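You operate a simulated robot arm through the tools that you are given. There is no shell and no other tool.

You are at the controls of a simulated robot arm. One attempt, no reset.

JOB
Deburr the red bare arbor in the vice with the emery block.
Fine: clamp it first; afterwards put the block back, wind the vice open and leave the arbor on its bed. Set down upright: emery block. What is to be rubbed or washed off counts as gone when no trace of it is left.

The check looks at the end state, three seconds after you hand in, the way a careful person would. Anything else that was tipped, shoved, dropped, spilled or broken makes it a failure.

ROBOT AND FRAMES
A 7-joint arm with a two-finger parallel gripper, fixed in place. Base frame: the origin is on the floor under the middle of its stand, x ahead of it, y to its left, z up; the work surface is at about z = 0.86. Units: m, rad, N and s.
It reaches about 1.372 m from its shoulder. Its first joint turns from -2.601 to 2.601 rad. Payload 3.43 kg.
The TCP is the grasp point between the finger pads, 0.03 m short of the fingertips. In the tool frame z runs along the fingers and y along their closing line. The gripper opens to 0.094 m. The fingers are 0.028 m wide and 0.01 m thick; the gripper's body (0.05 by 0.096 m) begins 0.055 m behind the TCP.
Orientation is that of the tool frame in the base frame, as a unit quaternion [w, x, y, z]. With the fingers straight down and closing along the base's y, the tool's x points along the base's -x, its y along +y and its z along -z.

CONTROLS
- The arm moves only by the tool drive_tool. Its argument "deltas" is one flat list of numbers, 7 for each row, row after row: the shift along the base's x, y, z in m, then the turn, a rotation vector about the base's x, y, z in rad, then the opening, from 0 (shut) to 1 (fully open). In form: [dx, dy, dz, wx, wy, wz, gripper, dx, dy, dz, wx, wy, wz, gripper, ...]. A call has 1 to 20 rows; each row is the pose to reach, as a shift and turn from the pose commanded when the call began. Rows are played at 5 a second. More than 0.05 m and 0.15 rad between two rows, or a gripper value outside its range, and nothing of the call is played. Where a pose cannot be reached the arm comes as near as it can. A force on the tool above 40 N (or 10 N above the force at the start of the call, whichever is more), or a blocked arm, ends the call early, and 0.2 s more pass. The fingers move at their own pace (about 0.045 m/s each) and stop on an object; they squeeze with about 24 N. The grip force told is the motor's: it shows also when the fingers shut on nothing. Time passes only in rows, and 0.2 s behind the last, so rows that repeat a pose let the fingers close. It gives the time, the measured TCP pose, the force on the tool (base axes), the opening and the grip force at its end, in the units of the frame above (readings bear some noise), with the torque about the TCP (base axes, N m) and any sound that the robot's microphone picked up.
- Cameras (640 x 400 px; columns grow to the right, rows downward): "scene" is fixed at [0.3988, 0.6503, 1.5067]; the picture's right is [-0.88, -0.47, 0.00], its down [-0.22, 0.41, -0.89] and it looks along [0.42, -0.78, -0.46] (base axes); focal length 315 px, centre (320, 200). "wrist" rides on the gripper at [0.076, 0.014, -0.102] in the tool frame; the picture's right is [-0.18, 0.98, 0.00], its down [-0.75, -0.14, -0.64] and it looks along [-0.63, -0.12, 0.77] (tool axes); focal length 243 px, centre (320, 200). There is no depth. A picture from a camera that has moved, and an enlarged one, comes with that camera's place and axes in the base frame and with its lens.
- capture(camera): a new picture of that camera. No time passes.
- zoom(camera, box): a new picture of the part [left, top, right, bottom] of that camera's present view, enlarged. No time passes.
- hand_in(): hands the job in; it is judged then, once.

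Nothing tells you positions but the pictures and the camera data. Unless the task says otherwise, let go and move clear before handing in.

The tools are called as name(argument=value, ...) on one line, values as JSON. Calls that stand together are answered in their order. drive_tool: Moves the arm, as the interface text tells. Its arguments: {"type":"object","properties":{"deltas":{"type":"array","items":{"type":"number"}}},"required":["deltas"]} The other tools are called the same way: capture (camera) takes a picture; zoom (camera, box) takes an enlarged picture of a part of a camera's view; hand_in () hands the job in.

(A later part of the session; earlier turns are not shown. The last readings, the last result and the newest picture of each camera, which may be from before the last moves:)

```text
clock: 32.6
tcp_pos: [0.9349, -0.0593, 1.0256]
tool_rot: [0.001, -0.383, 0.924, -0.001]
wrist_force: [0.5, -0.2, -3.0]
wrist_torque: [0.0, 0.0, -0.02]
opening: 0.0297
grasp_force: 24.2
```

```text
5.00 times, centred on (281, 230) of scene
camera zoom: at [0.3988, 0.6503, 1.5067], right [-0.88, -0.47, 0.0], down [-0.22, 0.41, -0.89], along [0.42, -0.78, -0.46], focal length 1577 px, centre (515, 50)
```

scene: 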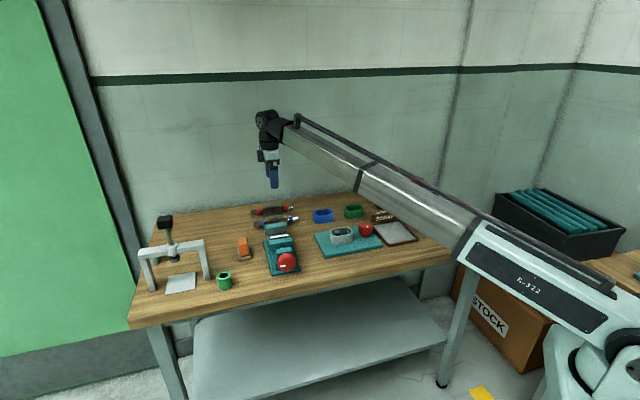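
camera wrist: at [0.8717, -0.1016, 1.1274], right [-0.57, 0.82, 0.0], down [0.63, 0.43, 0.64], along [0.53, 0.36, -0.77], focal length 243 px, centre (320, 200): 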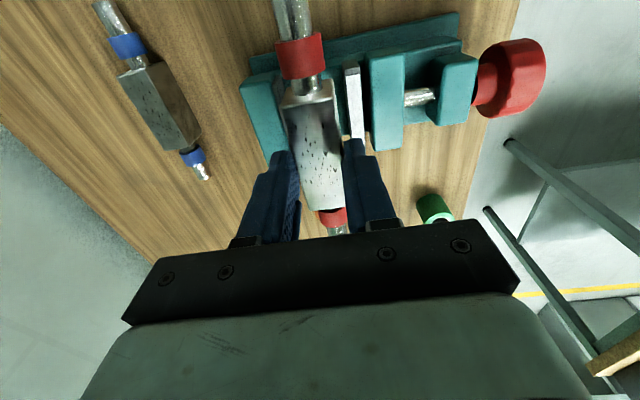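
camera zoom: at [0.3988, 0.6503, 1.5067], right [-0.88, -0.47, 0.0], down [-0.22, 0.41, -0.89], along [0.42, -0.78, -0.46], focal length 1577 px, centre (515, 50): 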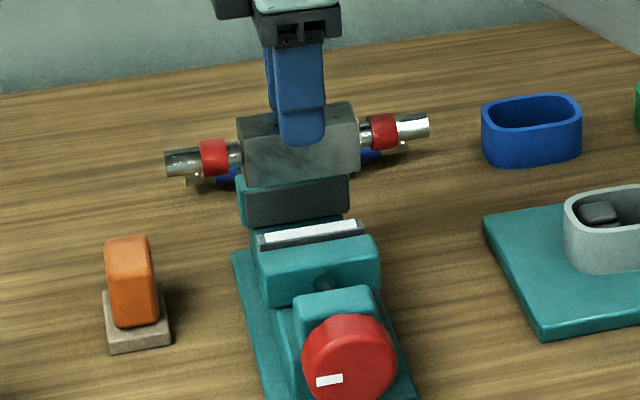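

Alignment between the jaws is within about 1 mm. I'll lower it to just above the bed, then step down slowly.

drive_tool(deltas=[0, 0, -0.015, 0, 0, 0, 0, 0, 0, -0.03, 0, 0, 0, 0, 0, 0, -0.04, 0, 0, 0, 0, 0, 0, -0.048, 0, 0, 0, 0, 0, 0, -0.053, 0, 0, 0, 0, 0, 0, -0.055, 0, 0, 0, 0, 0, 0, -0.055, 0, 0, 0, 0])

zoom(camera="wrist", box=[200, 40, 440, 190])

zoom(camera="scene", box=[245, 190, 317, 270])

```text
clock: 34.2
tcp_pos: [0.9358, -0.0603, 0.9695]
tool_rot: [0.0, -0.383, 0.924, -0.001]
wrist_force: [-0.5, 0.8, -3.5]
wrist_torque: [0.01, 0.0, 0.01]
opening: 0.0299
grasp_force: 24.3
```

```text
2.67 times, centred on (320, 115) of wrist
camera zoom: at [0.8722, -0.1017, 1.0723], right [-0.57, 0.82, 0.0], down [0.63, 0.43, 0.64], along [0.53, 0.36, -0.77], focal length 647 px, centre (320, 427)
```

zoom: 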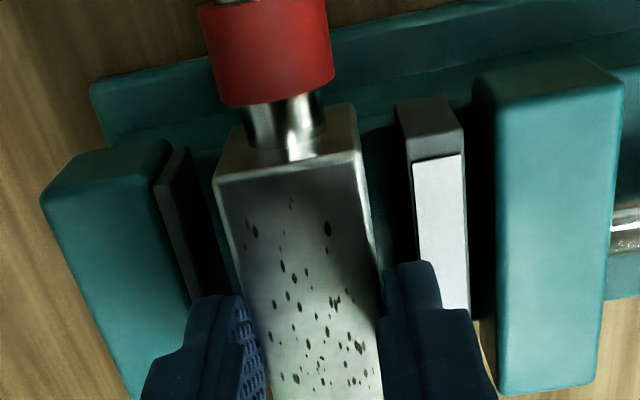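

```text
5.00 times, centred on (281, 230) of scene
camera zoom: at [0.3988, 0.6503, 1.5067], right [-0.88, -0.47, 0.0], down [-0.22, 0.41, -0.89], along [0.42, -0.78, -0.46], focal length 1577 px, centre (515, 50)
```

zoom: 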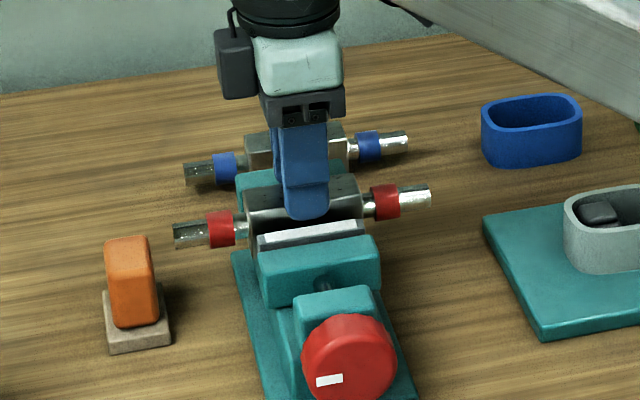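

The arbor is centred and in the slot, about 4 mm above the bed. I step down by 1 mm and watch the force.

drive_tool(deltas=[0, 0, -0.001, 0, 0, 0, 0, 0, 0, -0.002, 0, 0, 0, 0, 0, 0, -0.003, 0, 0, 0, 0, 0, 0, -0.003, 0, 0, 0, 0])

```text
clock: 35.2
tcp_pos: [0.9361, -0.0573, 0.9662]
tool_rot: [0.001, -0.382, 0.924, -0.001]
wrist_force: [0.7, 0.5, -3.3]
wrist_torque: [-0.02, -0.03, 0.04]
opening: 0.0296
grasp_force: 23.9
```

drive_tool(deltas=[0, 0, -0.0005, 0, 0, 0, 0, 0, 0, -0.001, 0, 0, 0, 0, 0, 0, -0.0015, 0, 0, 0, 0, 0, 0, -0.0015, 0, 0, 0, 0])

```text
clock: 36.2
tcp_pos: [0.9372, -0.0595, 0.9663]
tool_rot: [0.0, -0.383, 0.924, -0.002]
wrist_force: [0.5, 0.1, 1.7]
wrist_torque: [0.01, 0.06, 0.02]
opening: 0.0297
grasp_force: 23.8
```

The bed carries the weight now. I'll release by opening a little and rise.

drive_tool(deltas=[0, 0, 0, 0, 0, 0, 0.45, 0, 0, 0, 0, 0, 0, 0.45, 0, 0, 0, 0, 0, 0, 0.45, 0, 0, 0.005, 0, 0, 0, 0.45, 0, 0, 0.02, 0, 0, 0, 0.45, 0, 0, 0.045, 0, 0, 0, 0.45, 0, 0, 0.07, 0, 0, 0, 0.45, 0, 0, 0.07, 0, 0, 0, 0.45])

zoom(camera="wrist", box=[200, 0, 440, 150])

zoom(camera="scene", box=[245, 190, 317, 270])

```text
clock: 38.0
tcp_pos: [0.936, -0.0588, 1.0361]
tool_rot: [0.0, -0.383, 0.924, -0.001]
wrist_force: [0.1, 0.1, 0.4]
wrist_torque: [0.06, 0.03, 0.02]
opening: 0.0422
grasp_force: 0.1
```

```text
2.67 times, centred on (320, 75) of wrist
camera zoom: at [0.8722, -0.1013, 1.1384], right [-0.57, 0.82, 0.0], down [0.63, 0.43, 0.64], along [0.53, 0.36, -0.77], focal length 647 px, centre (320, 533)
```

zoom: 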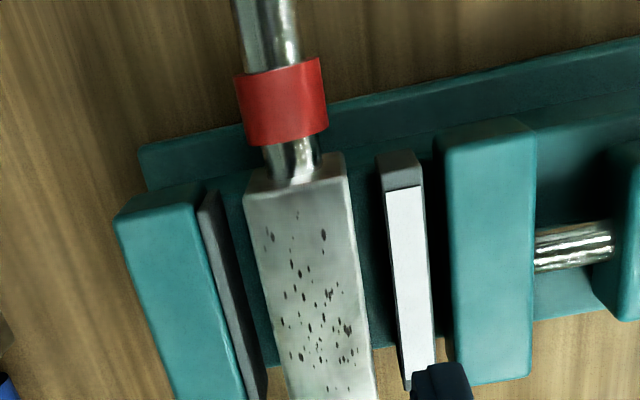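

```text
5.00 times, centred on (281, 230) of scene
camera zoom: at [0.3988, 0.6503, 1.5067], right [-0.88, -0.47, 0.0], down [-0.22, 0.41, -0.89], along [0.42, -0.78, -0.46], focal length 1577 px, centre (515, 50)
```

zoom: 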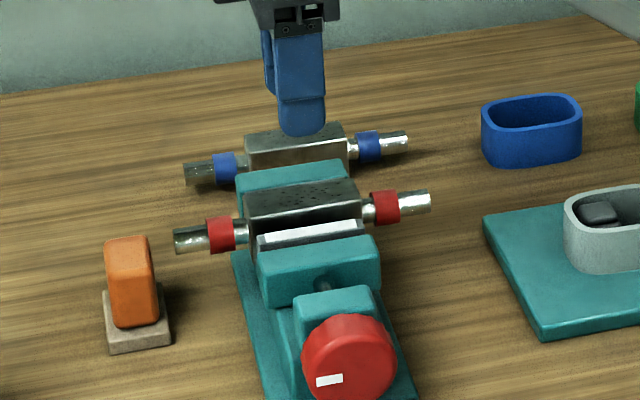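

The arbor sits on the bed. Next I'll back off in front of the table edge and turn the tool, preparing a horizontal approach to the red knob.

drive_tool(deltas=[-0.015, 0.015, 0.01, 0, 0, -0.131, 0.8, -0.03, 0.03, 0.02, 0, 0, -0.262, 0.8, -0.045, 0.045, 0.02, 0, 0, -0.393, 0.8, -0.06, 0.06, 0.02, 0, 0, -0.524, 0.8, -0.075, 0.075, 0.02, 0, 0, -0.655, 0.8, -0.09, 0.09, 0.02, 0, 0, -0.785, 0.8, -0.105, 0.105, 0.02, 0, 0, -0.916, 0.8, -0.12, 0.12, 0.02, 0, 0, -1.047, 0.8, -0.135, 0.135, 0.02, 0, 0, -1.178, 0.8, -0.15, 0.15, 0.02, 0, 0, -1.309, 0.8, -0.165, 0.165, 0.02, 0, 0, -1.44, 0.8, -0.18, 0.18, 0.02, 0, 0, -1.5708, 0.8, -0.18, 0.18, 0.02, 0, 0, -1.5708, 0.8])

capture(camera="wrist")

capture(camera="scene")

```text
clock: 40.8
tcp_pos: [0.7556, 0.1211, 1.0537]
tool_rot: [-0.001, 0.382, 0.924, -0.001]
wrist_force: [1.0, 0.2, -0.1]
wrist_torque: [0.06, 0.0, 0.0]
opening: 0.0751
grasp_force: 0.1
```

```text
taken
camera wrist: at [0.7128, 0.1863, 1.1574], right [0.83, 0.56, 0.0], down [0.43, -0.63, 0.64], along [0.36, -0.53, -0.77], focal length 243 px, centre (320, 200)
```

wrist: 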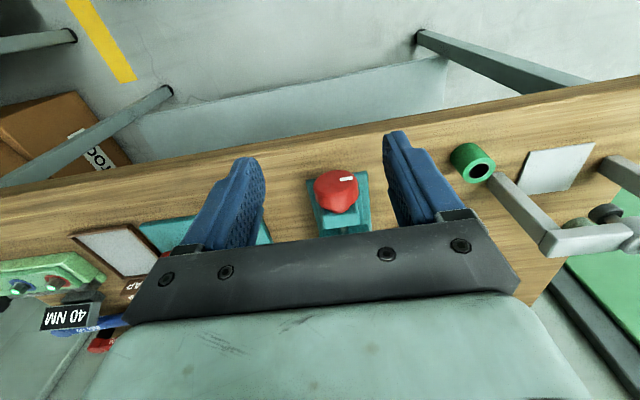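

```text
taken
```

scene: 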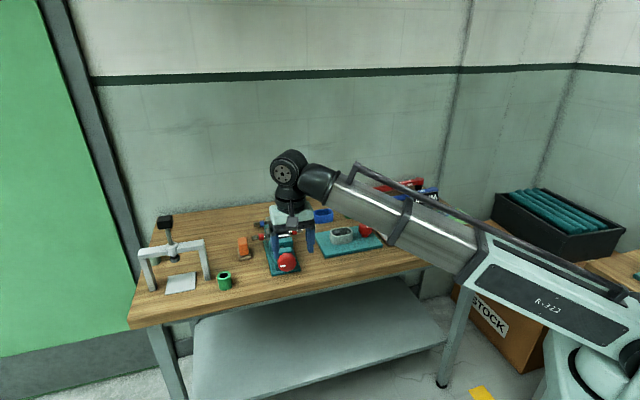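

Knob and vice front are visible between the fingers. I'll enlarge that, then tilt the tool to horizontal.

zoom(camera="wrist", box=[280, 140, 400, 240])

drive_tool(deltas=[0, 0, 0, -0.0926, -0.0926, 0, 0.8, 0, 0, 0, -0.1852, -0.1852, 0, 0.8, 0, 0, 0, -0.2778, -0.2778, 0, 0.8, 0, 0, 0, -0.3702, -0.3702, 0, 0.8, 0, 0, 0, -0.4628, -0.4628, 0, 0.8, 0, 0, 0, -0.5554, -0.5554, 0, 0.8, 0, 0, 0, -0.648, -0.648, 0, 0.8, 0, 0, 0, -0.7406, -0.7406, 0, 0.8, 0, 0, 0, -0.8331, -0.8331, 0, 0.8, 0, 0, 0, -0.9257, -0.9257, 0, 0.8, 0, 0, 0, -1.0183, -1.0183, 0, 0.8, 0, 0, 0, -1.1107, -1.1107, 0, 0.8, 0, 0, 0, -1.1107, -1.1107, 0, 0.8])

capture(camera="wrist")

capture(camera="scene")

```text
4.00 times, centred on (340, 190) of wrist
camera zoom: at [0.7128, 0.1863, 1.1574], right [0.83, 0.56, 0.0], down [0.43, -0.63, 0.64], along [0.36, -0.53, -0.77], focal length 970 px, centre (240, 240)
```

zoom: 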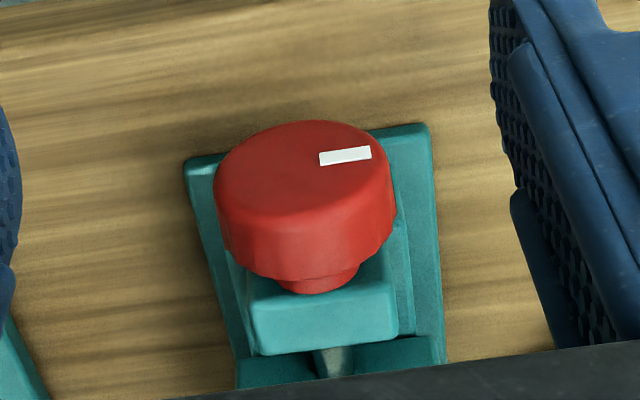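

```text
clock: 43.6
tcp_pos: [0.7564, 0.1209, 1.0556]
tool_rot: [0.654, 0.27, 0.652, -0.272]
wrist_force: [-0.3, 0.5, -0.1]
wrist_torque: [0.03, -0.01, 0.01]
opening: 0.0752
grasp_force: 0.1
```

```text
taken
camera wrist: at [0.6942, 0.2048, 0.9789], right [0.7, 0.69, 0.18], down [-0.55, 0.36, 0.75], along [0.46, -0.63, 0.63], focal length 243 px, centre (320, 200)
```

wrist: 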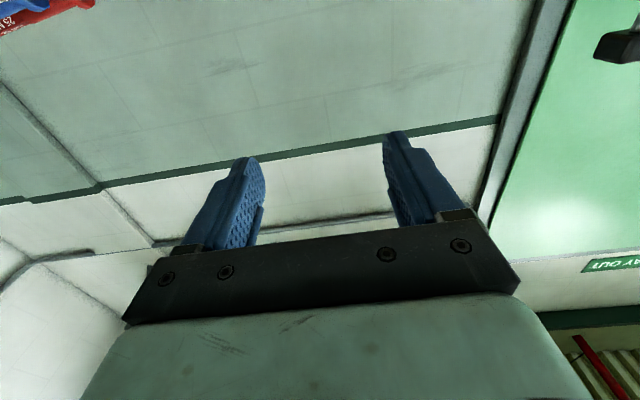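

```text
taken
```

scene: 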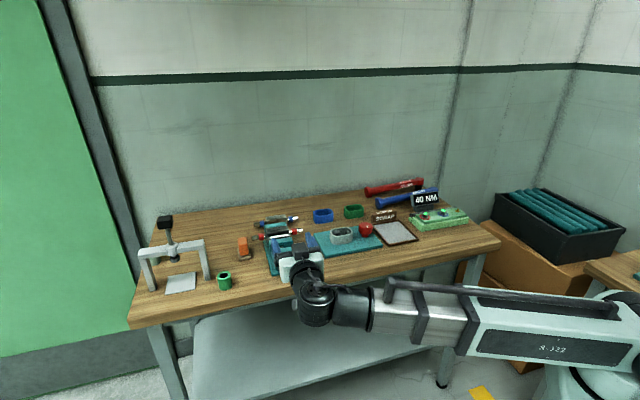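

The horizontal pose works. The camera is underneath now, so I'll roll the hand about its own axis to learn the roll range and get the camera on top.

drive_tool(deltas=[0, 0, 0, 0.099, -0.099, 0, 0.8, 0, 0, 0, 0.198, -0.198, 0, 0.8, 0, 0, 0, 0.297, -0.297, 0, 0.8, 0, 0, 0, 0.396, -0.396, 0, 0.8, 0, 0, 0, 0.495, -0.495, 0, 0.8, 0, 0, 0, 0.594, -0.594, 0, 0.8, 0, 0, 0, 0.693, -0.693, 0, 0.8, 0, 0, 0, 0.792, -0.792, 0, 0.8, 0, 0, 0, 0.891, -0.891, 0, 0.8, 0, 0, 0, 0.99, -0.99, 0, 0.8, 0, 0, 0, 1.089, -1.089, 0, 0.8, 0, 0, 0, 1.1107, -1.1107, 0, 0.8])

drive_tool(deltas=[0, 0, 0, 0.099, -0.099, 0, 0.8, 0, 0, 0, 0.198, -0.198, 0, 0.8, 0, 0, 0, 0.297, -0.297, 0, 0.8, 0, 0, 0, 0.396, -0.396, 0, 0.8, 0, 0, 0, 0.495, -0.495, 0, 0.8, 0, 0, 0, 0.594, -0.594, 0, 0.8, 0, 0, 0, 0.693, -0.693, 0, 0.8, 0, 0, 0, 0.792, -0.792, 0, 0.8, 0, 0, 0, 0.891, -0.891, 0, 0.8, 0, 0, 0, 0.99, -0.99, 0, 0.8, 0, 0, 0, 1.089, -1.089, 0, 0.8, 0, 0, 0, 1.1107, -1.1107, 0, 0.8])

capture(camera="wrist")

```text
clock: 46.2
tcp_pos: [0.757, 0.1208, 1.0558]
tool_rot: [0.656, 0.65, 0.281, 0.26]
wrist_force: [-0.7, 0.5, -0.5]
wrist_torque: [-0.03, 0.03, 0.0]
opening: 0.0752
grasp_force: 0.0
```

```text
clock: 49.0
tcp_pos: [0.8111, -0.106, 1.1539]
tool_rot: [0.312, 0.48, -0.155, 0.805]
wrist_force: [-0.6, 0.6, 0.7]
wrist_torque: [0.06, 0.03, -0.06]
opening: 0.0753
grasp_force: 0.1
out of reach, approached as far as the arm can: row 1, 2, 3, 4, 5, 6, 7, 8, 9, 10, 11
stopped in row 12: the arm was blocked; the commanded pose is now the measured one
```

```text
taken
camera wrist: at [0.7068, -0.032, 1.1697], right [-0.58, -0.81, -0.11], down [-0.08, 0.19, -0.98], along [0.81, -0.56, -0.18], focal length 243 px, centre (320, 200)
```

wrist: 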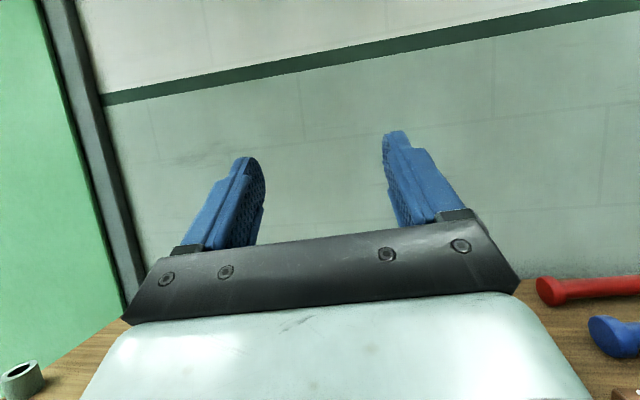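

Rolling past +90° is out of reach and the arm drifted to a different pose. I'll check the scene before doing anything else.

capture(camera="scene")

zoom(camera="scene", box=[220, 190, 380, 290])

```text
taken
```

scene: 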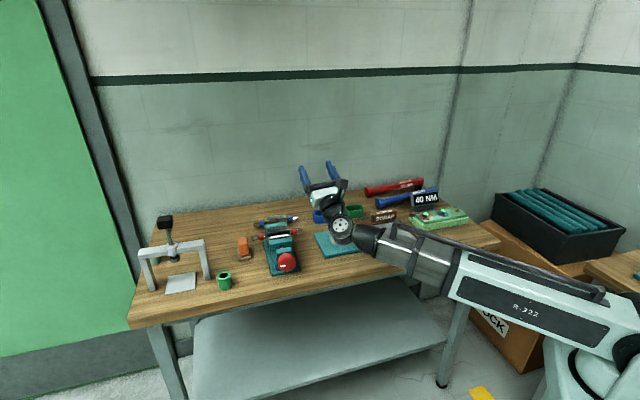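

```text
4.00 times, centred on (300, 240) of scene
camera zoom: at [0.3988, 0.6503, 1.5067], right [-0.88, -0.47, 0.0], down [-0.22, 0.41, -0.89], along [0.42, -0.78, -0.46], focal length 1262 px, centre (400, 40)
```

zoom: 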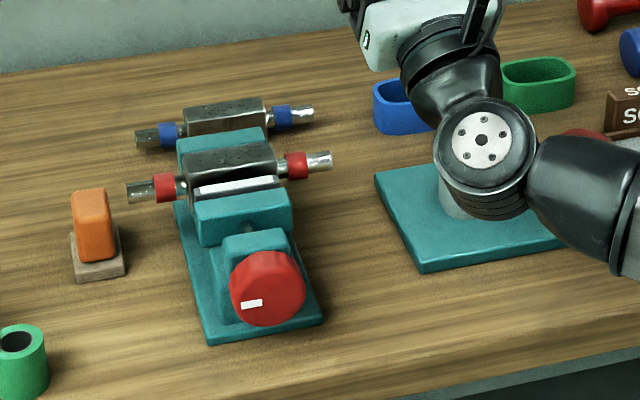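

Nothing on the bench has moved. I'll unwind the roll back the way it came, returning to the spot in front of the knob.

drive_tool(deltas=[-0.005, 0.02, -0.005, -0.0999, 0.0914, -0.0357, 0.8, -0.01, 0.04, -0.01, -0.1997, 0.1828, -0.0713, 0.8, -0.015, 0.06, -0.02, -0.2996, 0.2742, -0.107, 0.8, -0.02, 0.08, -0.03, -0.3994, 0.3656, -0.1427, 0.8, -0.025, 0.1, -0.04, -0.4993, 0.457, -0.1784, 0.8, -0.03, 0.12, -0.05, -0.5992, 0.5484, -0.214, 0.8, -0.035, 0.14, -0.06, -0.699, 0.6398, -0.2497, 0.8, -0.04, 0.16, -0.07, -0.7989, 0.7312, -0.2854, 0.8, -0.045, 0.18, -0.08, -0.8988, 0.8227, -0.321, 0.8, -0.05, 0.205, -0.09, -0.9986, 0.9141, -0.3567, 0.8, -0.054, 0.227, -0.098, -1.0985, 1.0055, -0.3924, 0.8])

capture(camera="scene")

```text
clock: 51.4
tcp_pos: [0.7561, 0.1209, 1.0545]
tool_rot: [0.676, 0.528, 0.345, 0.381]
wrist_force: [0.0, 0.5, 0.7]
wrist_torque: [-0.01, 0.04, -0.02]
opening: 0.0749
grasp_force: 0.0
```

```text
taken
```

scene: 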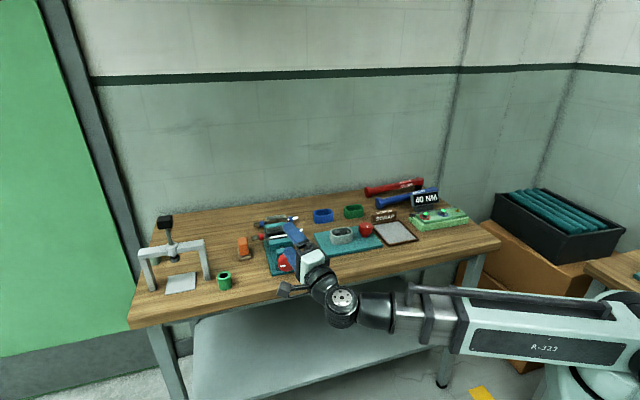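

Back in place. I'll finish unwinding to the zero roll, then test the other roll direction in small steps.

drive_tool(deltas=[0, 0, 0, -0.0933, 0.0855, -0.0334, 0.8, 0, 0, 0, -0.1867, 0.1711, -0.0668, 0.8, 0, 0, 0, -0.28, 0.2567, -0.1001, 0.8, 0, 0, 0, -0.3734, 0.3422, -0.1335, 0.8, 0, 0, 0, -0.4667, 0.4278, -0.1669, 0.8, 0, 0, 0, -0.56, 0.5133, -0.2003, 0.8, 0, 0, 0, -0.6534, 0.5989, -0.2337, 0.8, 0, 0, 0, -0.7467, 0.6844, -0.267, 0.8, 0, 0, 0, -0.84, 0.77, -0.3004, 0.8, 0, 0, 0, -0.9334, 0.8555, -0.3338, 0.8, 0, 0, 0, -1.0267, 0.9411, -0.3672, 0.8, 0, 0, 0, -1.1201, 1.0266, -0.4006, 0.8, 0, 0, 0, -1.1201, 1.0266, -0.4006, 0.8])

drive_tool(deltas=[0, 0, 0, -0.099, 0.099, 0, 0.8, 0, 0, 0, -0.198, 0.198, 0, 0.8, 0, 0, 0, -0.297, 0.297, 0, 0.8, 0, 0, 0, -0.396, 0.396, 0, 0.8, 0, 0, 0, -0.495, 0.495, 0, 0.8, 0, 0, 0, -0.594, 0.594, 0, 0.8, 0, 0, 0, -0.693, 0.693, 0, 0.8, 0, 0, 0, -0.792, 0.792, 0, 0.8, 0, 0, 0, -0.891, 0.891, 0, 0.8, 0, 0, 0, -0.99, 0.99, 0, 0.8, 0, 0, 0, -1.089, 1.089, 0, 0.8, 0, 0, 0, -1.1107, 1.1107, 0, 0.8])

```text
clock: 54.2
tcp_pos: [0.7572, 0.1214, 1.0543]
tool_rot: [0.654, 0.27, 0.653, -0.27]
wrist_force: [0.3, 0.0, -0.3]
wrist_torque: [0.06, -0.01, -0.04]
opening: 0.075
grasp_force: 0.1
```

```text
clock: 56.8
tcp_pos: [0.7577, 0.1218, 1.0383]
tool_rot: [0.332, -0.209, 0.673, -0.628]
wrist_force: [0.6, 0.3, -0.4]
wrist_torque: [0.01, 0.01, 0.05]
opening: 0.0752
grasp_force: 0.0
out of reach, approached as far as the arm can: row 10, 11, 12
```

The roll range is roughly -75° to +90°. I'll return to zero roll and lift aside a little to get clear pictures of the knob.

drive_tool(deltas=[0, 0, 0, 0.099, -0.099, 0, 0.8, 0, 0, 0, 0.198, -0.198, 0, 0.8, 0, 0, 0, 0.297, -0.297, 0, 0.8, 0, 0, 0, 0.396, -0.396, 0, 0.8, 0, 0, 0, 0.495, -0.495, 0, 0.8, 0, 0, 0, 0.594, -0.594, 0, 0.8, 0, 0, 0, 0.693, -0.693, 0, 0.8, 0, 0, 0, 0.792, -0.792, 0, 0.8, 0, 0, 0, 0.891, -0.891, 0, 0.8, 0, 0, 0, 0.99, -0.99, 0, 0.8, 0, 0, 0, 1.089, -1.089, 0, 0.8, 0, 0, 0, 1.1107, -1.1107, 0, 0.8, 0, 0, 0, 1.1107, -1.1107, 0, 0.8])

drive_tool(deltas=[-0.02, 0.02, 0, 0.099, -0.099, 0, 0.8, -0.03, 0.03, 0, 0.198, -0.198, 0, 0.8, -0.04, 0.04, 0, 0.297, -0.297, 0, 0.8, -0.04, 0.04, 0, 0.396, -0.396, 0, 0.8, -0.04, 0.04, 0, 0.495, -0.495, 0, 0.8, -0.04, 0.04, 0, 0.594, -0.594, 0, 0.8, -0.04, 0.04, 0, 0.693, -0.693, 0, 0.8, -0.04, 0.04, 0, 0.792, -0.792, 0, 0.8, -0.04, 0.04, 0, 0.891, -0.891, 0, 0.8, -0.04, 0.04, -0.01, 0.99, -0.99, 0, 0.8, -0.04, 0.04, -0.03, 1.0, -1.0, 0, 0.8, -0.04, 0.04, -0.06, 1.0, -1.0, 0, 0.8, -0.04, 0.04, -0.06, 1.0, -1.0, 0, 0.8])

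capture(camera="wrist")

capture(camera="scene")

```text
clock: 59.6
tcp_pos: [0.7586, 0.1214, 1.0364]
tool_rot: [0.675, 0.334, 0.623, -0.212]
wrist_force: [0.6, 0.1, -0.4]
wrist_torque: [-0.02, -0.01, 0.0]
opening: 0.0753
grasp_force: 0.0
```

```text
clock: 62.4
tcp_pos: [0.7181, 0.1612, 0.9762]
tool_rot: [0.646, 0.662, 0.26, 0.278]
wrist_force: [-0.1, -0.5, -0.8]
wrist_torque: [0.02, -0.02, 0.0]
opening: 0.0755
grasp_force: 0.0
```

```text
taken
camera wrist: at [0.7, 0.2884, 0.9935], right [-0.15, -0.16, 0.98], down [-0.98, -0.07, -0.16], along [0.09, -0.98, -0.15], focal length 243 px, centre (320, 200)
```

wrist: 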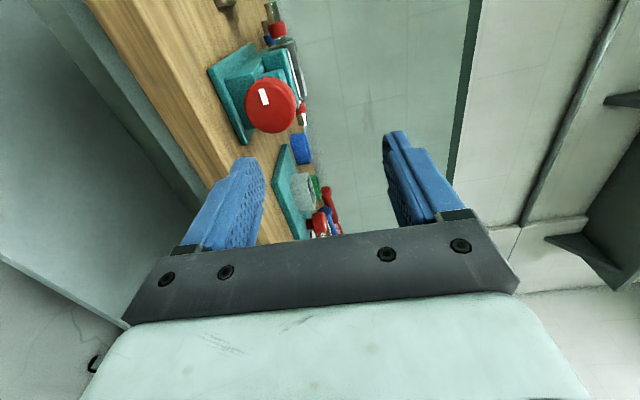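

```text
taken
```

scene: 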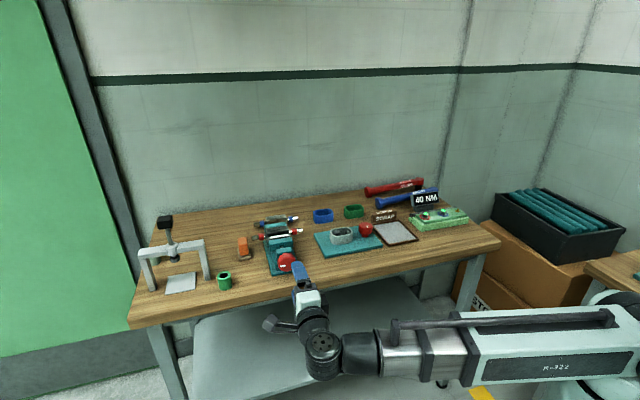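

The knob is visible from its +s side now. I'll enlarge both views of it.

zoom(camera="wrist", box=[200, 40, 320, 160])

zoom(camera="scene", box=[262, 235, 310, 280])

```text
3.33 times, centred on (260, 100) of wrist
camera zoom: at [0.7, 0.2884, 0.9935], right [-0.15, -0.16, 0.98], down [-0.98, -0.07, -0.16], along [0.09, -0.98, -0.15], focal length 809 px, centre (520, 533)
```

zoom: 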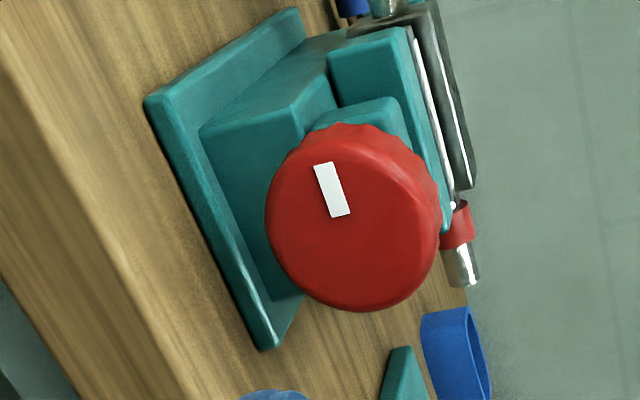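

```text
8.89 times, centred on (286, 258) of scene
camera zoom: at [0.3988, 0.6503, 1.5067], right [-0.88, -0.47, 0.0], down [-0.22, 0.41, -0.89], along [0.42, -0.78, -0.46], focal length 2803 px, centre (622, -311)
```

zoom: 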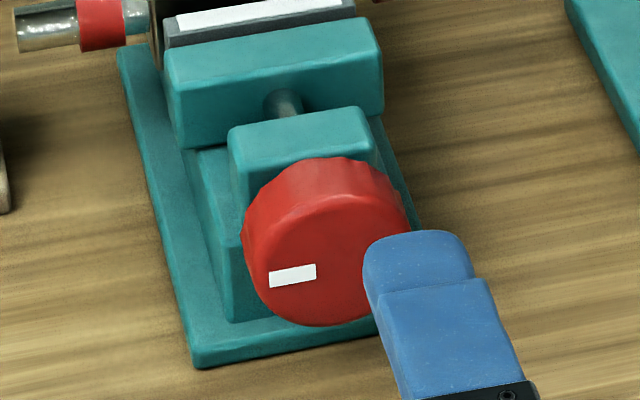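

The knob's front face centre is at about (0.827, 0.055, 0.920), with a radius near 27 mm. I'll roll back to about -75° at a standoff in front of it.

drive_tool(deltas=[0.001, -0.001, -0.003, -0.1025, 0.1025, 0, 0.8, 0.002, -0.0018, -0.0056, -0.2049, 0.2049, 0, 0.8, 0.003, -0.0026, -0.0085, -0.3074, 0.3074, 0, 0.8, 0.004, -0.0035, -0.0113, -0.4098, 0.4098, 0, 0.8, 0.005, -0.0044, -0.0141, -0.5123, 0.5123, 0, 0.8, 0.006, -0.0053, -0.0169, -0.6148, 0.6148, 0, 0.8, 0.007, -0.006, -0.0197, -0.7172, 0.7172, 0, 0.8, 0.008, -0.007, -0.0226, -0.8197, 0.8197, 0, 0.8, 0.009, -0.008, -0.0254, -0.9221, 0.9221, 0, 0.8, 0.0098, -0.0088, -0.0282, -1.0246, 1.0246, 0, 0.8, 0.0108, -0.0096, -0.031, -1.1271, 1.1271, 0, 0.8, 0.0118, -0.0105, -0.0338, -1.2295, 1.2295, 0, 0.8, 0.0127, -0.0114, -0.0367, -1.332, 1.332, 0, 0.8, 0.0137, -0.0123, -0.0395, -1.4344, 1.4344, 0, 0.8, 0.0147, -0.0131, -0.0423, -1.5369, 1.5369, 0, 0.8, 0.0157, -0.014, -0.0451, -1.6394, 1.6394, 0, 0.8, 0.0167, -0.0149, -0.0479, -1.7418, 1.7418, 0, 0.8, 0.0176, -0.0158, -0.0508, -1.8443, 1.8443, 0, 0.8, 0.0186, -0.0166, -0.0536, -1.9467, 1.9467, 0, 0.8, 0.0196, -0.0175, -0.0564, -2.0492, 2.0492, 0, 0.8])

capture(camera="wrist")

capture(camera="scene")

```text
clock: 66.6
tcp_pos: [0.7375, 0.144, 0.9203]
tool_rot: [0.359, -0.18, 0.68, -0.613]
wrist_force: [0.4, 0.6, 0.2]
wrist_torque: [-0.02, 0.0, -0.01]
opening: 0.0754
grasp_force: 0.1
```

```text
taken
camera wrist: at [0.6166, 0.1685, 0.885], right [0.32, 0.31, -0.9], down [0.03, 0.94, 0.33], along [0.95, -0.13, 0.29], focal length 243 px, centre (320, 200)
```

wrist: 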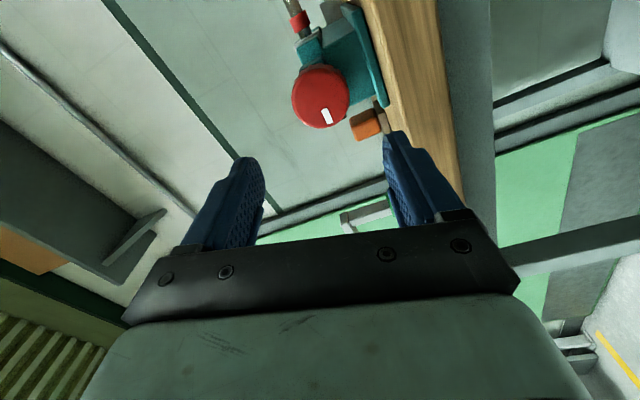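

```text
taken
```

scene: 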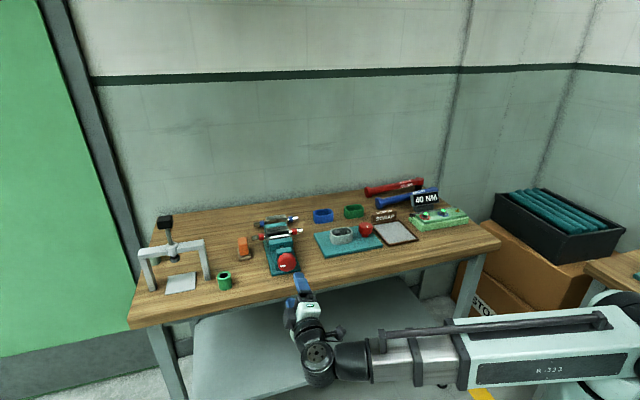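

Reached without trouble. I'll enlarge the knob from this side too, to fix its centre.

zoom(camera="wrist", box=[270, 40, 390, 140])

```text
4.00 times, centred on (330, 90) of wrist
camera zoom: at [0.6166, 0.1685, 0.885], right [0.32, 0.31, -0.9], down [0.03, 0.94, 0.33], along [0.95, -0.13, 0.29], focal length 970 px, centre (280, 640)
```

zoom: 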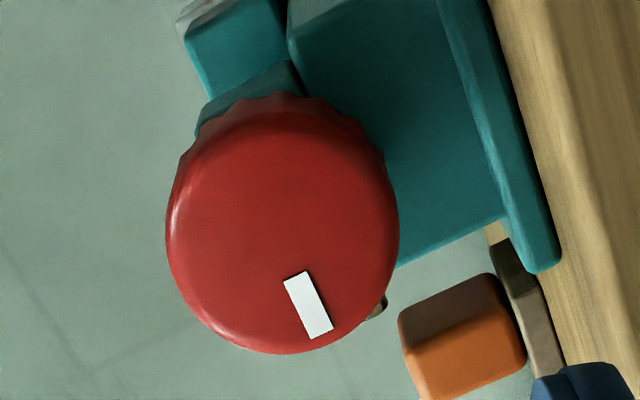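

Combining the views, the knob axis is near s = 0.6215 and z = 0.918, with its front face at about w = 0.55. I'll narrow the fingers slightly and slide them over the knob slowly.

drive_tool(deltas=[0.014, -0.0145, -0.001, 0, 0, 0, 0.72, 0.028, -0.029, -0.002, 0, 0, 0, 0.72, 0.042, -0.0435, -0.002, 0, 0, 0, 0.72, 0.056, -0.058, -0.002, 0, 0, 0, 0.72, 0.065, -0.067, -0.002, 0, 0, 0, 0.72, 0.073, -0.075, -0.002, 0, 0, 0, 0.72, 0.073, -0.075, -0.002, 0, 0, 0, 0.72])

zoom(camera="wrist", box=[220, 40, 440, 190])

zoom(camera="scene", box=[255, 225, 315, 285])

```text
clock: 68.2
tcp_pos: [0.8117, 0.0686, 0.9184]
tool_rot: [0.359, -0.177, 0.68, -0.614]
wrist_force: [0.3, 0.1, -0.5]
wrist_torque: [0.01, 0.0, 0.03]
opening: 0.0675
grasp_force: 0.1
```

```text
2.67 times, centred on (330, 115) of wrist
camera zoom: at [0.6901, 0.0933, 0.8832], right [0.32, 0.31, -0.9], down [0.03, 0.94, 0.33], along [0.95, -0.13, 0.29], focal length 647 px, centre (293, 427)
```

zoom: 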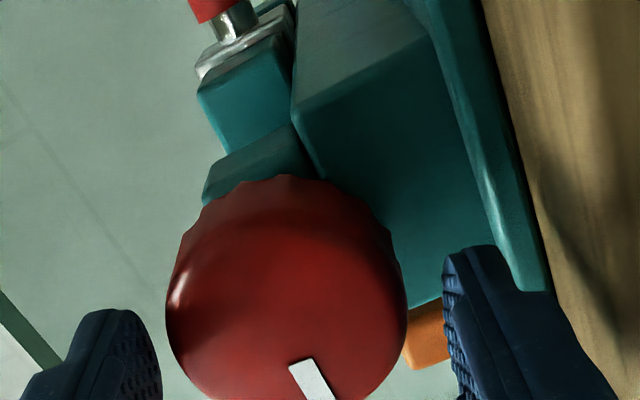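

```text
6.67 times, centred on (285, 255) of scene
camera zoom: at [0.3988, 0.6503, 1.5067], right [-0.88, -0.47, 0.0], down [-0.22, 0.41, -0.89], along [0.42, -0.78, -0.46], focal length 2102 px, centre (553, -167)
```

zoom: 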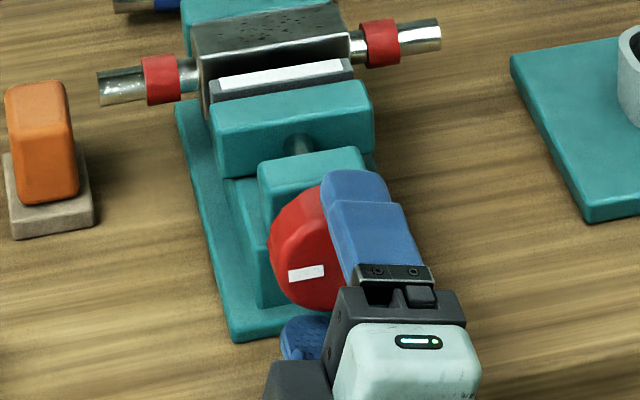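

The knob sits centred between the fingers with its face near w = 0.558. I'll advance about 20 mm more to cover it, then close.

drive_tool(deltas=[0.004, -0.004, 0.0005, 0, 0, 0, 0.72, 0.008, -0.008, 0.001, 0, 0, 0, 0.72, 0.012, -0.012, 0.001, 0, 0, 0, 0.72, 0.0145, -0.0145, 0.001, 0, 0, 0, 0.72, 0.0145, -0.0145, 0.001, 0, 0, 0, 0.72])

zoom(camera="scene", box=[255, 225, 315, 285])

zoom(camera="wrist", box=[220, 40, 440, 190])

```text
clock: 69.4
tcp_pos: [0.8265, 0.0541, 0.9209]
tool_rot: [0.36, -0.177, 0.68, -0.614]
wrist_force: [-0.1, 0.5, -0.3]
wrist_torque: [0.0, 0.01, 0.02]
opening: 0.068
grasp_force: 0.0
```

```text
6.67 times, centred on (285, 255) of scene
camera zoom: at [0.3988, 0.6503, 1.5067], right [-0.88, -0.47, 0.0], down [-0.22, 0.41, -0.89], along [0.42, -0.78, -0.46], focal length 2102 px, centre (553, -167)
```

zoom: 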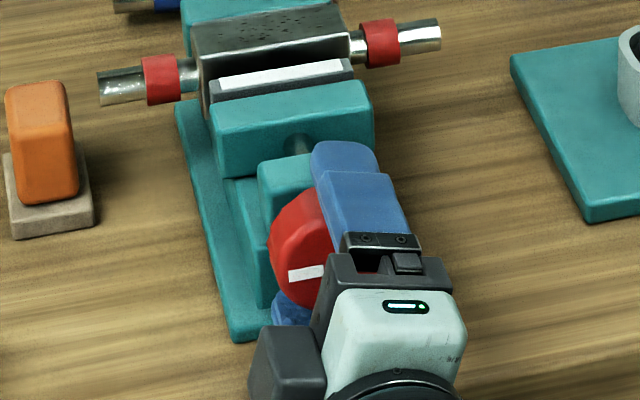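

```text
2.67 times, centred on (330, 115) of wrist
camera zoom: at [0.7048, 0.0788, 0.8838], right [0.32, 0.31, -0.9], down [0.03, 0.94, 0.33], along [0.95, -0.13, 0.29], focal length 647 px, centre (293, 427)
```

zoom: 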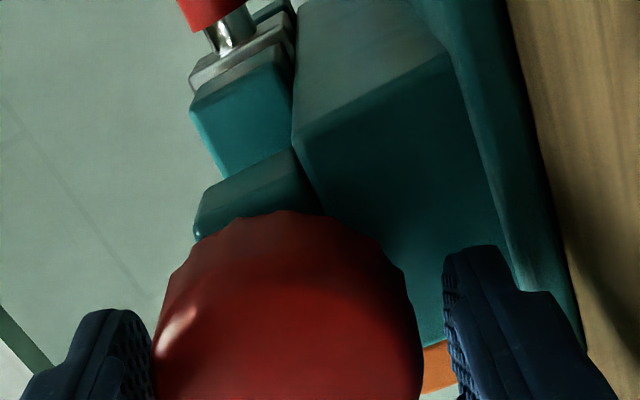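

Both fingers flank the knob. I'll close on it.

drive_tool(deltas=[0, 0, 0, 0, 0, 0, 0, 0, 0, 0, 0, 0, 0, 0, 0, 0, 0, 0, 0, 0, 0, 0, 0, 0, 0, 0, 0, 0])

zoom(camera="scene", box=[255, 225, 315, 285])

```text
clock: 70.4
tcp_pos: [0.8251, 0.0531, 0.9203]
tool_rot: [0.36, -0.177, 0.68, -0.614]
wrist_force: [-3.6, -6.7, 5.4]
wrist_torque: [-0.22, 0.08, 0.23]
opening: 0.0545
grasp_force: 45.0
```

```text
6.67 times, centred on (285, 255) of scene
camera zoom: at [0.3988, 0.6503, 1.5067], right [-0.88, -0.47, 0.0], down [-0.22, 0.41, -0.89], along [0.42, -0.78, -0.46], focal length 2102 px, centre (553, -167)
```

zoom: 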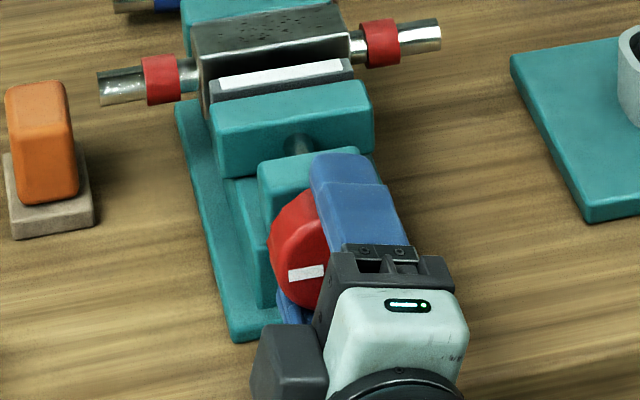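

Gripped at 54.5 mm. A small sideways force shows I'm 1–2 mm off the axis; I'll correct that and turn clockwise by about 23° as a test.

drive_tool(deltas=[-0.0011, -0.0011, 0.001, 0, 0, 0, 0, -0.0011, -0.0011, 0.001, 0.0707, -0.0707, 0, 0, -0.0011, -0.0011, 0.001, 0.1414, -0.1414, 0, 0, -0.0011, -0.0011, 0.001, 0.2121, -0.2121, 0, 0, -0.0011, -0.0011, 0.001, 0.2828, -0.2828, 0, 0, -0.0011, -0.0011, 0.001, 0.2828, -0.2828, 0, 0])

zoom(camera="scene", box=[255, 225, 315, 285])

```text
clock: 71.8
tcp_pos: [0.8248, 0.0532, 0.9218]
tool_rot: [0.474, -0.036, 0.703, -0.529]
wrist_force: [-4.8, -1.3, -10.7]
wrist_torque: [0.07, 0.08, 0.22]
opening: 0.0539
grasp_force: 44.8
```

```text
6.67 times, centred on (285, 255) of scene
camera zoom: at [0.3988, 0.6503, 1.5067], right [-0.88, -0.47, 0.0], down [-0.22, 0.41, -0.89], along [0.42, -0.78, -0.46], focal length 2102 px, centre (553, -167)
```

zoom: 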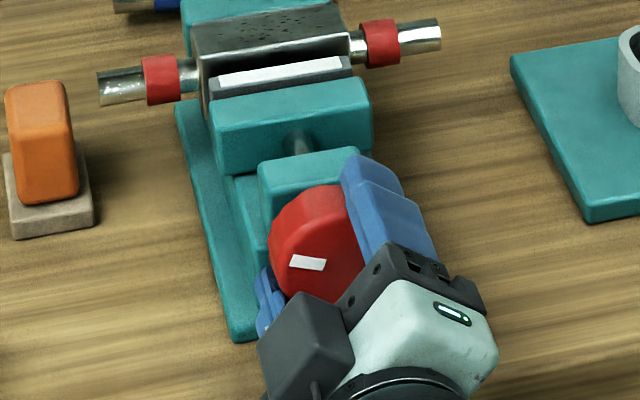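

The knob turns and the moving jaw advances a little. I'll correct the centre and keep turning clockwise.

drive_tool(deltas=[-0.0006, -0.0006, -0.0015, 0.0707, -0.0707, 0, 0, -0.0006, -0.0006, -0.0015, 0.1556, -0.1556, 0, 0, -0.0006, -0.0006, -0.0015, 0.2475, -0.2475, 0, 0, -0.0006, -0.0006, -0.0015, 0.3394, -0.3394, 0, 0, -0.0006, -0.0006, -0.0015, 0.4313, -0.4313, 0, 0, -0.0006, -0.0006, -0.0015, 0.5233, -0.5233, 0, 0, -0.0006, -0.0006, -0.0015, 0.6152, -0.6152, 0, 0, -0.0006, -0.0006, -0.0015, 0.7071, -0.7071, 0, 0, -0.0006, -0.0006, -0.0015, 0.799, -0.799, 0, 0, -0.0006, -0.0006, -0.0015, 0.891, -0.891, 0, 0, -0.0006, -0.0006, -0.0015, 0.891, -0.891, 0, 0])

zoom(camera="scene", box=[255, 225, 315, 285])

```text
clock: 74.2
tcp_pos: [0.8233, 0.0524, 0.9194]
tool_rot: [0.692, 0.387, 0.59, -0.15]
wrist_force: [13.6, -3.6, 19.4]
wrist_torque: [-0.38, -0.41, 0.6]
opening: 0.0537
grasp_force: 44.8
```

```text
6.67 times, centred on (285, 255) of scene
camera zoom: at [0.3988, 0.6503, 1.5067], right [-0.88, -0.47, 0.0], down [-0.22, 0.41, -0.89], along [0.42, -0.78, -0.46], focal length 2102 px, centre (553, -167)
```

zoom: 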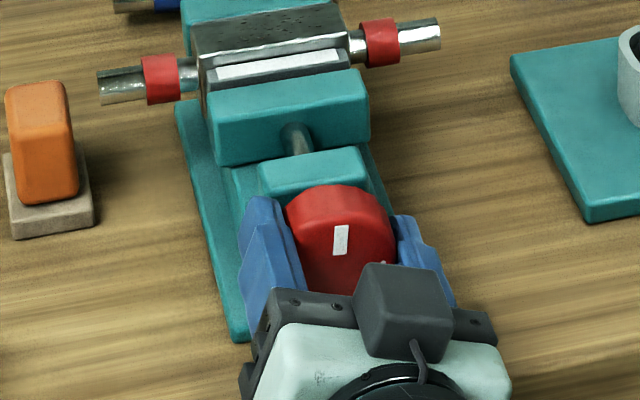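

The knob has turned about 95° in total with almost no torque, and the jaw is moving in. I'll relieve the side force slightly and continue to about +85°.

drive_tool(deltas=[0.0012, 0.0, 0.001, 0.0707, -0.0707, 0, 0, 0.0012, 0.0, 0.001, 0.1556, -0.1556, 0, 0, 0.0012, 0.0, 0.001, 0.2475, -0.2475, 0, 0, 0.0012, 0.0, 0.001, 0.3394, -0.3394, 0, 0, 0.0012, 0.0, 0.001, 0.4313, -0.4313, 0, 0, 0.0012, 0.0, 0.001, 0.5233, -0.5233, 0, 0, 0.0012, 0.0, 0.001, 0.6152, -0.6152, 0, 0, 0.0012, 0.0, 0.001, 0.7071, -0.7071, 0, 0, 0.0012, 0.0, 0.001, 0.7778, -0.7778, 0, 0, 0.0012, 0.0, 0.001, 0.7778, -0.7778, 0, 0])

zoom(camera="scene", box=[255, 225, 315, 285])

zoom(camera="scene", box=[255, 205, 315, 250])

```text
clock: 76.4
tcp_pos: [0.8237, 0.0517, 0.92]
tool_rot: [0.664, 0.643, 0.304, 0.232]
wrist_force: [-22.2, 3.4, -17.1]
wrist_torque: [-0.46, -0.43, 0.53]
opening: 0.0537
grasp_force: 44.5
```

```text
6.67 times, centred on (285, 255) of scene
camera zoom: at [0.3988, 0.6503, 1.5067], right [-0.88, -0.47, 0.0], down [-0.22, 0.41, -0.89], along [0.42, -0.78, -0.46], focal length 2102 px, centre (553, -167)
```

zoom: 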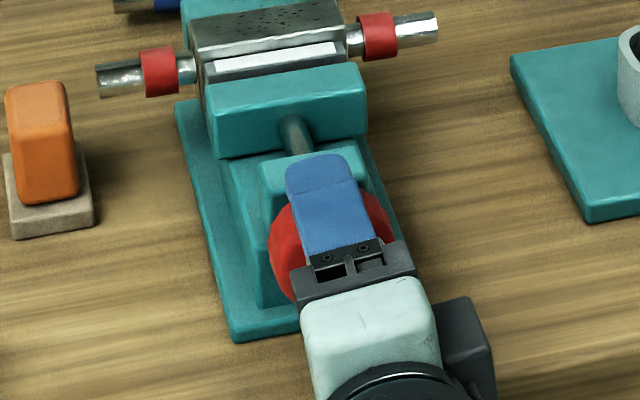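

```text
8.89 times, centred on (285, 228) of scene
camera zoom: at [0.3988, 0.6503, 1.5067], right [-0.88, -0.47, 0.0], down [-0.22, 0.41, -0.89], along [0.42, -0.78, -0.46], focal length 2803 px, centre (631, -44)
```

zoom: 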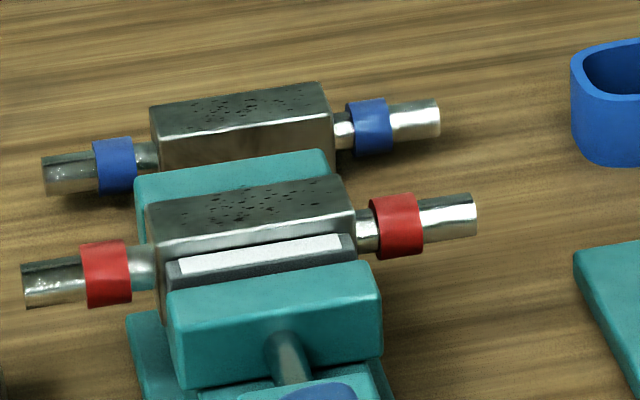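

The jaw has reached the arbor and started to push it towards the fixed jaw. I'll open the fingers, roll back to about -75° around the knob, and regrip.

drive_tool(deltas=[0, 0, 0, 0, 0, 0, 0.72, -0.001, 0.0002, -0.0005, 0, 0, 0, 0.72, -0.001, 0.0002, -0.0005, 0, 0, 0, 0.72])

drive_tool(deltas=[0, 0, 0, -0.0986, 0.0986, 0, 0.72, 0, 0, 0, -0.1972, 0.1972, 0, 0.72, 0, 0, 0, -0.2958, 0.2958, 0, 0.72, 0, 0, 0, -0.3944, 0.3944, 0, 0.72, 0, 0, 0, -0.493, 0.493, 0, 0.72, 0, 0, 0, -0.5916, 0.5916, 0, 0.72, 0, 0, 0, -0.6902, 0.6902, 0, 0.72, 0, 0, 0, -0.7888, 0.7888, 0, 0.72, 0, 0, 0, -0.8874, 0.8874, 0, 0.72, 0, 0, 0, -0.986, 0.986, 0, 0.72, 0, 0, 0, -1.0846, 1.0846, 0, 0.72, 0, 0, 0, -1.1832, 1.1832, 0, 0.72, 0, 0, 0, -1.2818, 1.2818, 0, 0.72, 0, 0, 0, -1.3804, 1.3804, 0, 0.72, 0, 0, 0, -1.479, 1.479, 0, 0.72, 0, 0, 0, -1.5776, 1.5776, 0, 0.72, 0, 0, 0, -1.6762, 1.6762, 0, 0.72, 0, 0, 0, -1.7748, 1.7748, 0, 0.72, 0, 0, 0, -1.8734, 1.8734, 0, 0.72, 0, 0, 0, -1.972, 1.972, 0, 0.72])

zoom(camera="scene", box=[255, 225, 315, 285])

zoom(camera="scene", box=[255, 205, 315, 250])

```text
clock: 77.2
tcp_pos: [0.824, 0.0535, 0.9211]
tool_rot: [0.664, 0.642, 0.306, 0.233]
wrist_force: [0.8, -0.3, 0.5]
wrist_torque: [-0.02, 0.0, 0.05]
opening: 0.0676
grasp_force: 0.2
```

```text
clock: 81.4
tcp_pos: [0.8236, 0.0521, 0.9206]
tool_rot: [0.349, -0.189, 0.677, -0.62]
wrist_force: [-0.6, 0.2, 0.3]
wrist_torque: [-0.02, 0.01, -0.01]
opening: 0.0678
grasp_force: 0.2
```

```text
6.67 times, centred on (285, 255) of scene
camera zoom: at [0.3988, 0.6503, 1.5067], right [-0.88, -0.47, 0.0], down [-0.22, 0.41, -0.89], along [0.42, -0.78, -0.46], focal length 2102 px, centre (553, -167)
```

zoom: 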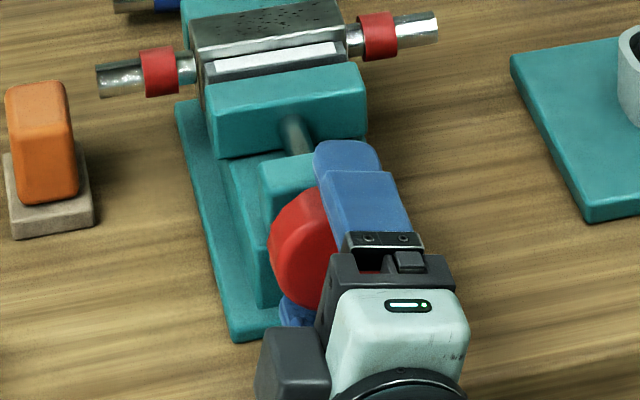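

```text
8.89 times, centred on (285, 228) of scene
camera zoom: at [0.3988, 0.6503, 1.5067], right [-0.88, -0.47, 0.0], down [-0.22, 0.41, -0.89], along [0.42, -0.78, -0.46], focal length 2803 px, centre (631, -44)
```

zoom: 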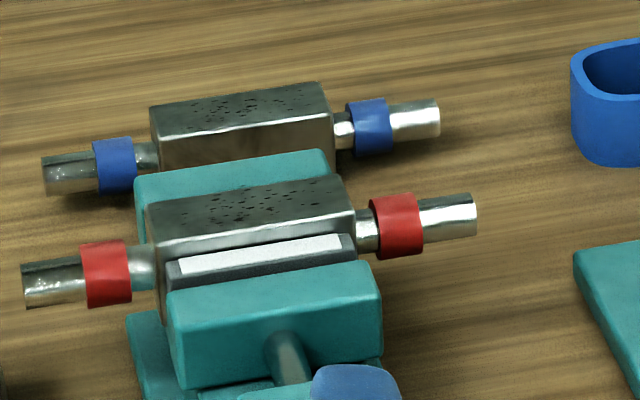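

Clear all the way round. I'll grip again and turn clockwise about 45°, watching the torque.

drive_tool(deltas=[0, 0, 0, 0, 0, 0, 0, 0, 0, 0, 0, 0, 0, 0, 0, 0, 0, 0, 0, 0, 0, 0, 0, 0, 0, 0, 0, 0])

drive_tool(deltas=[0, 0, 0, 0.0707, -0.0707, 0, 0, 0, 0, 0, 0.1626, -0.1626, 0, 0, 0, 0, 0, 0.2546, -0.2546, 0, 0, 0, 0, 0, 0.3465, -0.3465, 0, 0, 0, 0, 0, 0.4384, -0.4384, 0, 0, 0, 0, 0, 0.5303, -0.5303, 0, 0, 0, 0, 0, 0.5303, -0.5303, 0, 0])

zoom(camera="scene", box=[255, 225, 315, 285])

zoom(camera="scene", box=[255, 205, 315, 250])

```text
clock: 82.4
tcp_pos: [0.824, 0.053, 0.922]
tool_rot: [0.351, -0.187, 0.678, -0.619]
wrist_force: [2.2, -1.1, 3.2]
wrist_torque: [0.17, 0.47, 0.08]
opening: 0.0532
grasp_force: 45.0
```

```text
clock: 84.0
tcp_pos: [0.8235, 0.0531, 0.9212]
tool_rot: [0.551, 0.077, 0.699, -0.449]
wrist_force: [4.9, -2.5, 8.1]
wrist_torque: [-0.09, -0.18, 0.47]
opening: 0.0528
grasp_force: 44.8
```

```text
6.67 times, centred on (285, 255) of scene
camera zoom: at [0.3988, 0.6503, 1.5067], right [-0.88, -0.47, 0.0], down [-0.22, 0.41, -0.89], along [0.42, -0.78, -0.46], focal length 2102 px, centre (553, -167)
```

zoom: 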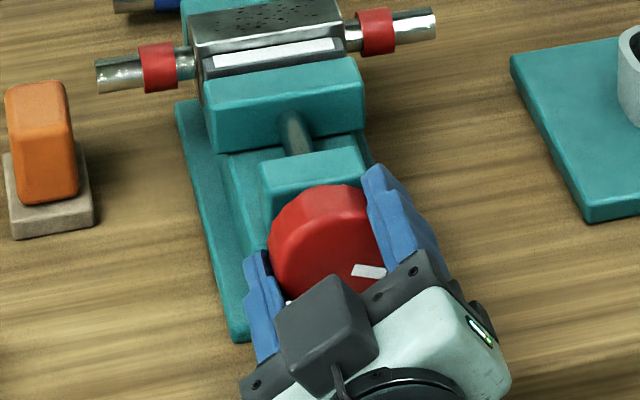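

```text
8.89 times, centred on (285, 228) of scene
camera zoom: at [0.3988, 0.6503, 1.5067], right [-0.88, -0.47, 0.0], down [-0.22, 0.41, -0.89], along [0.42, -0.78, -0.46], focal length 2803 px, centre (631, -44)
```

zoom: 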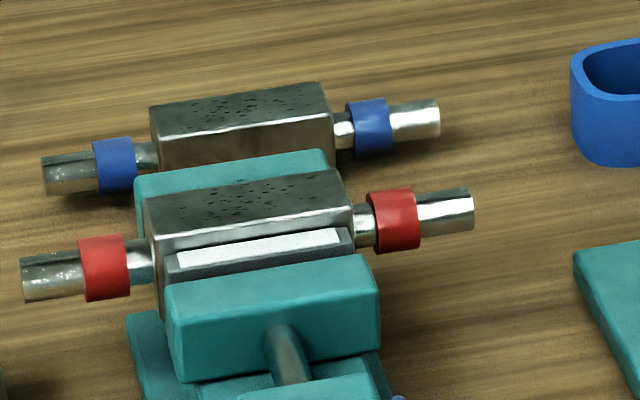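

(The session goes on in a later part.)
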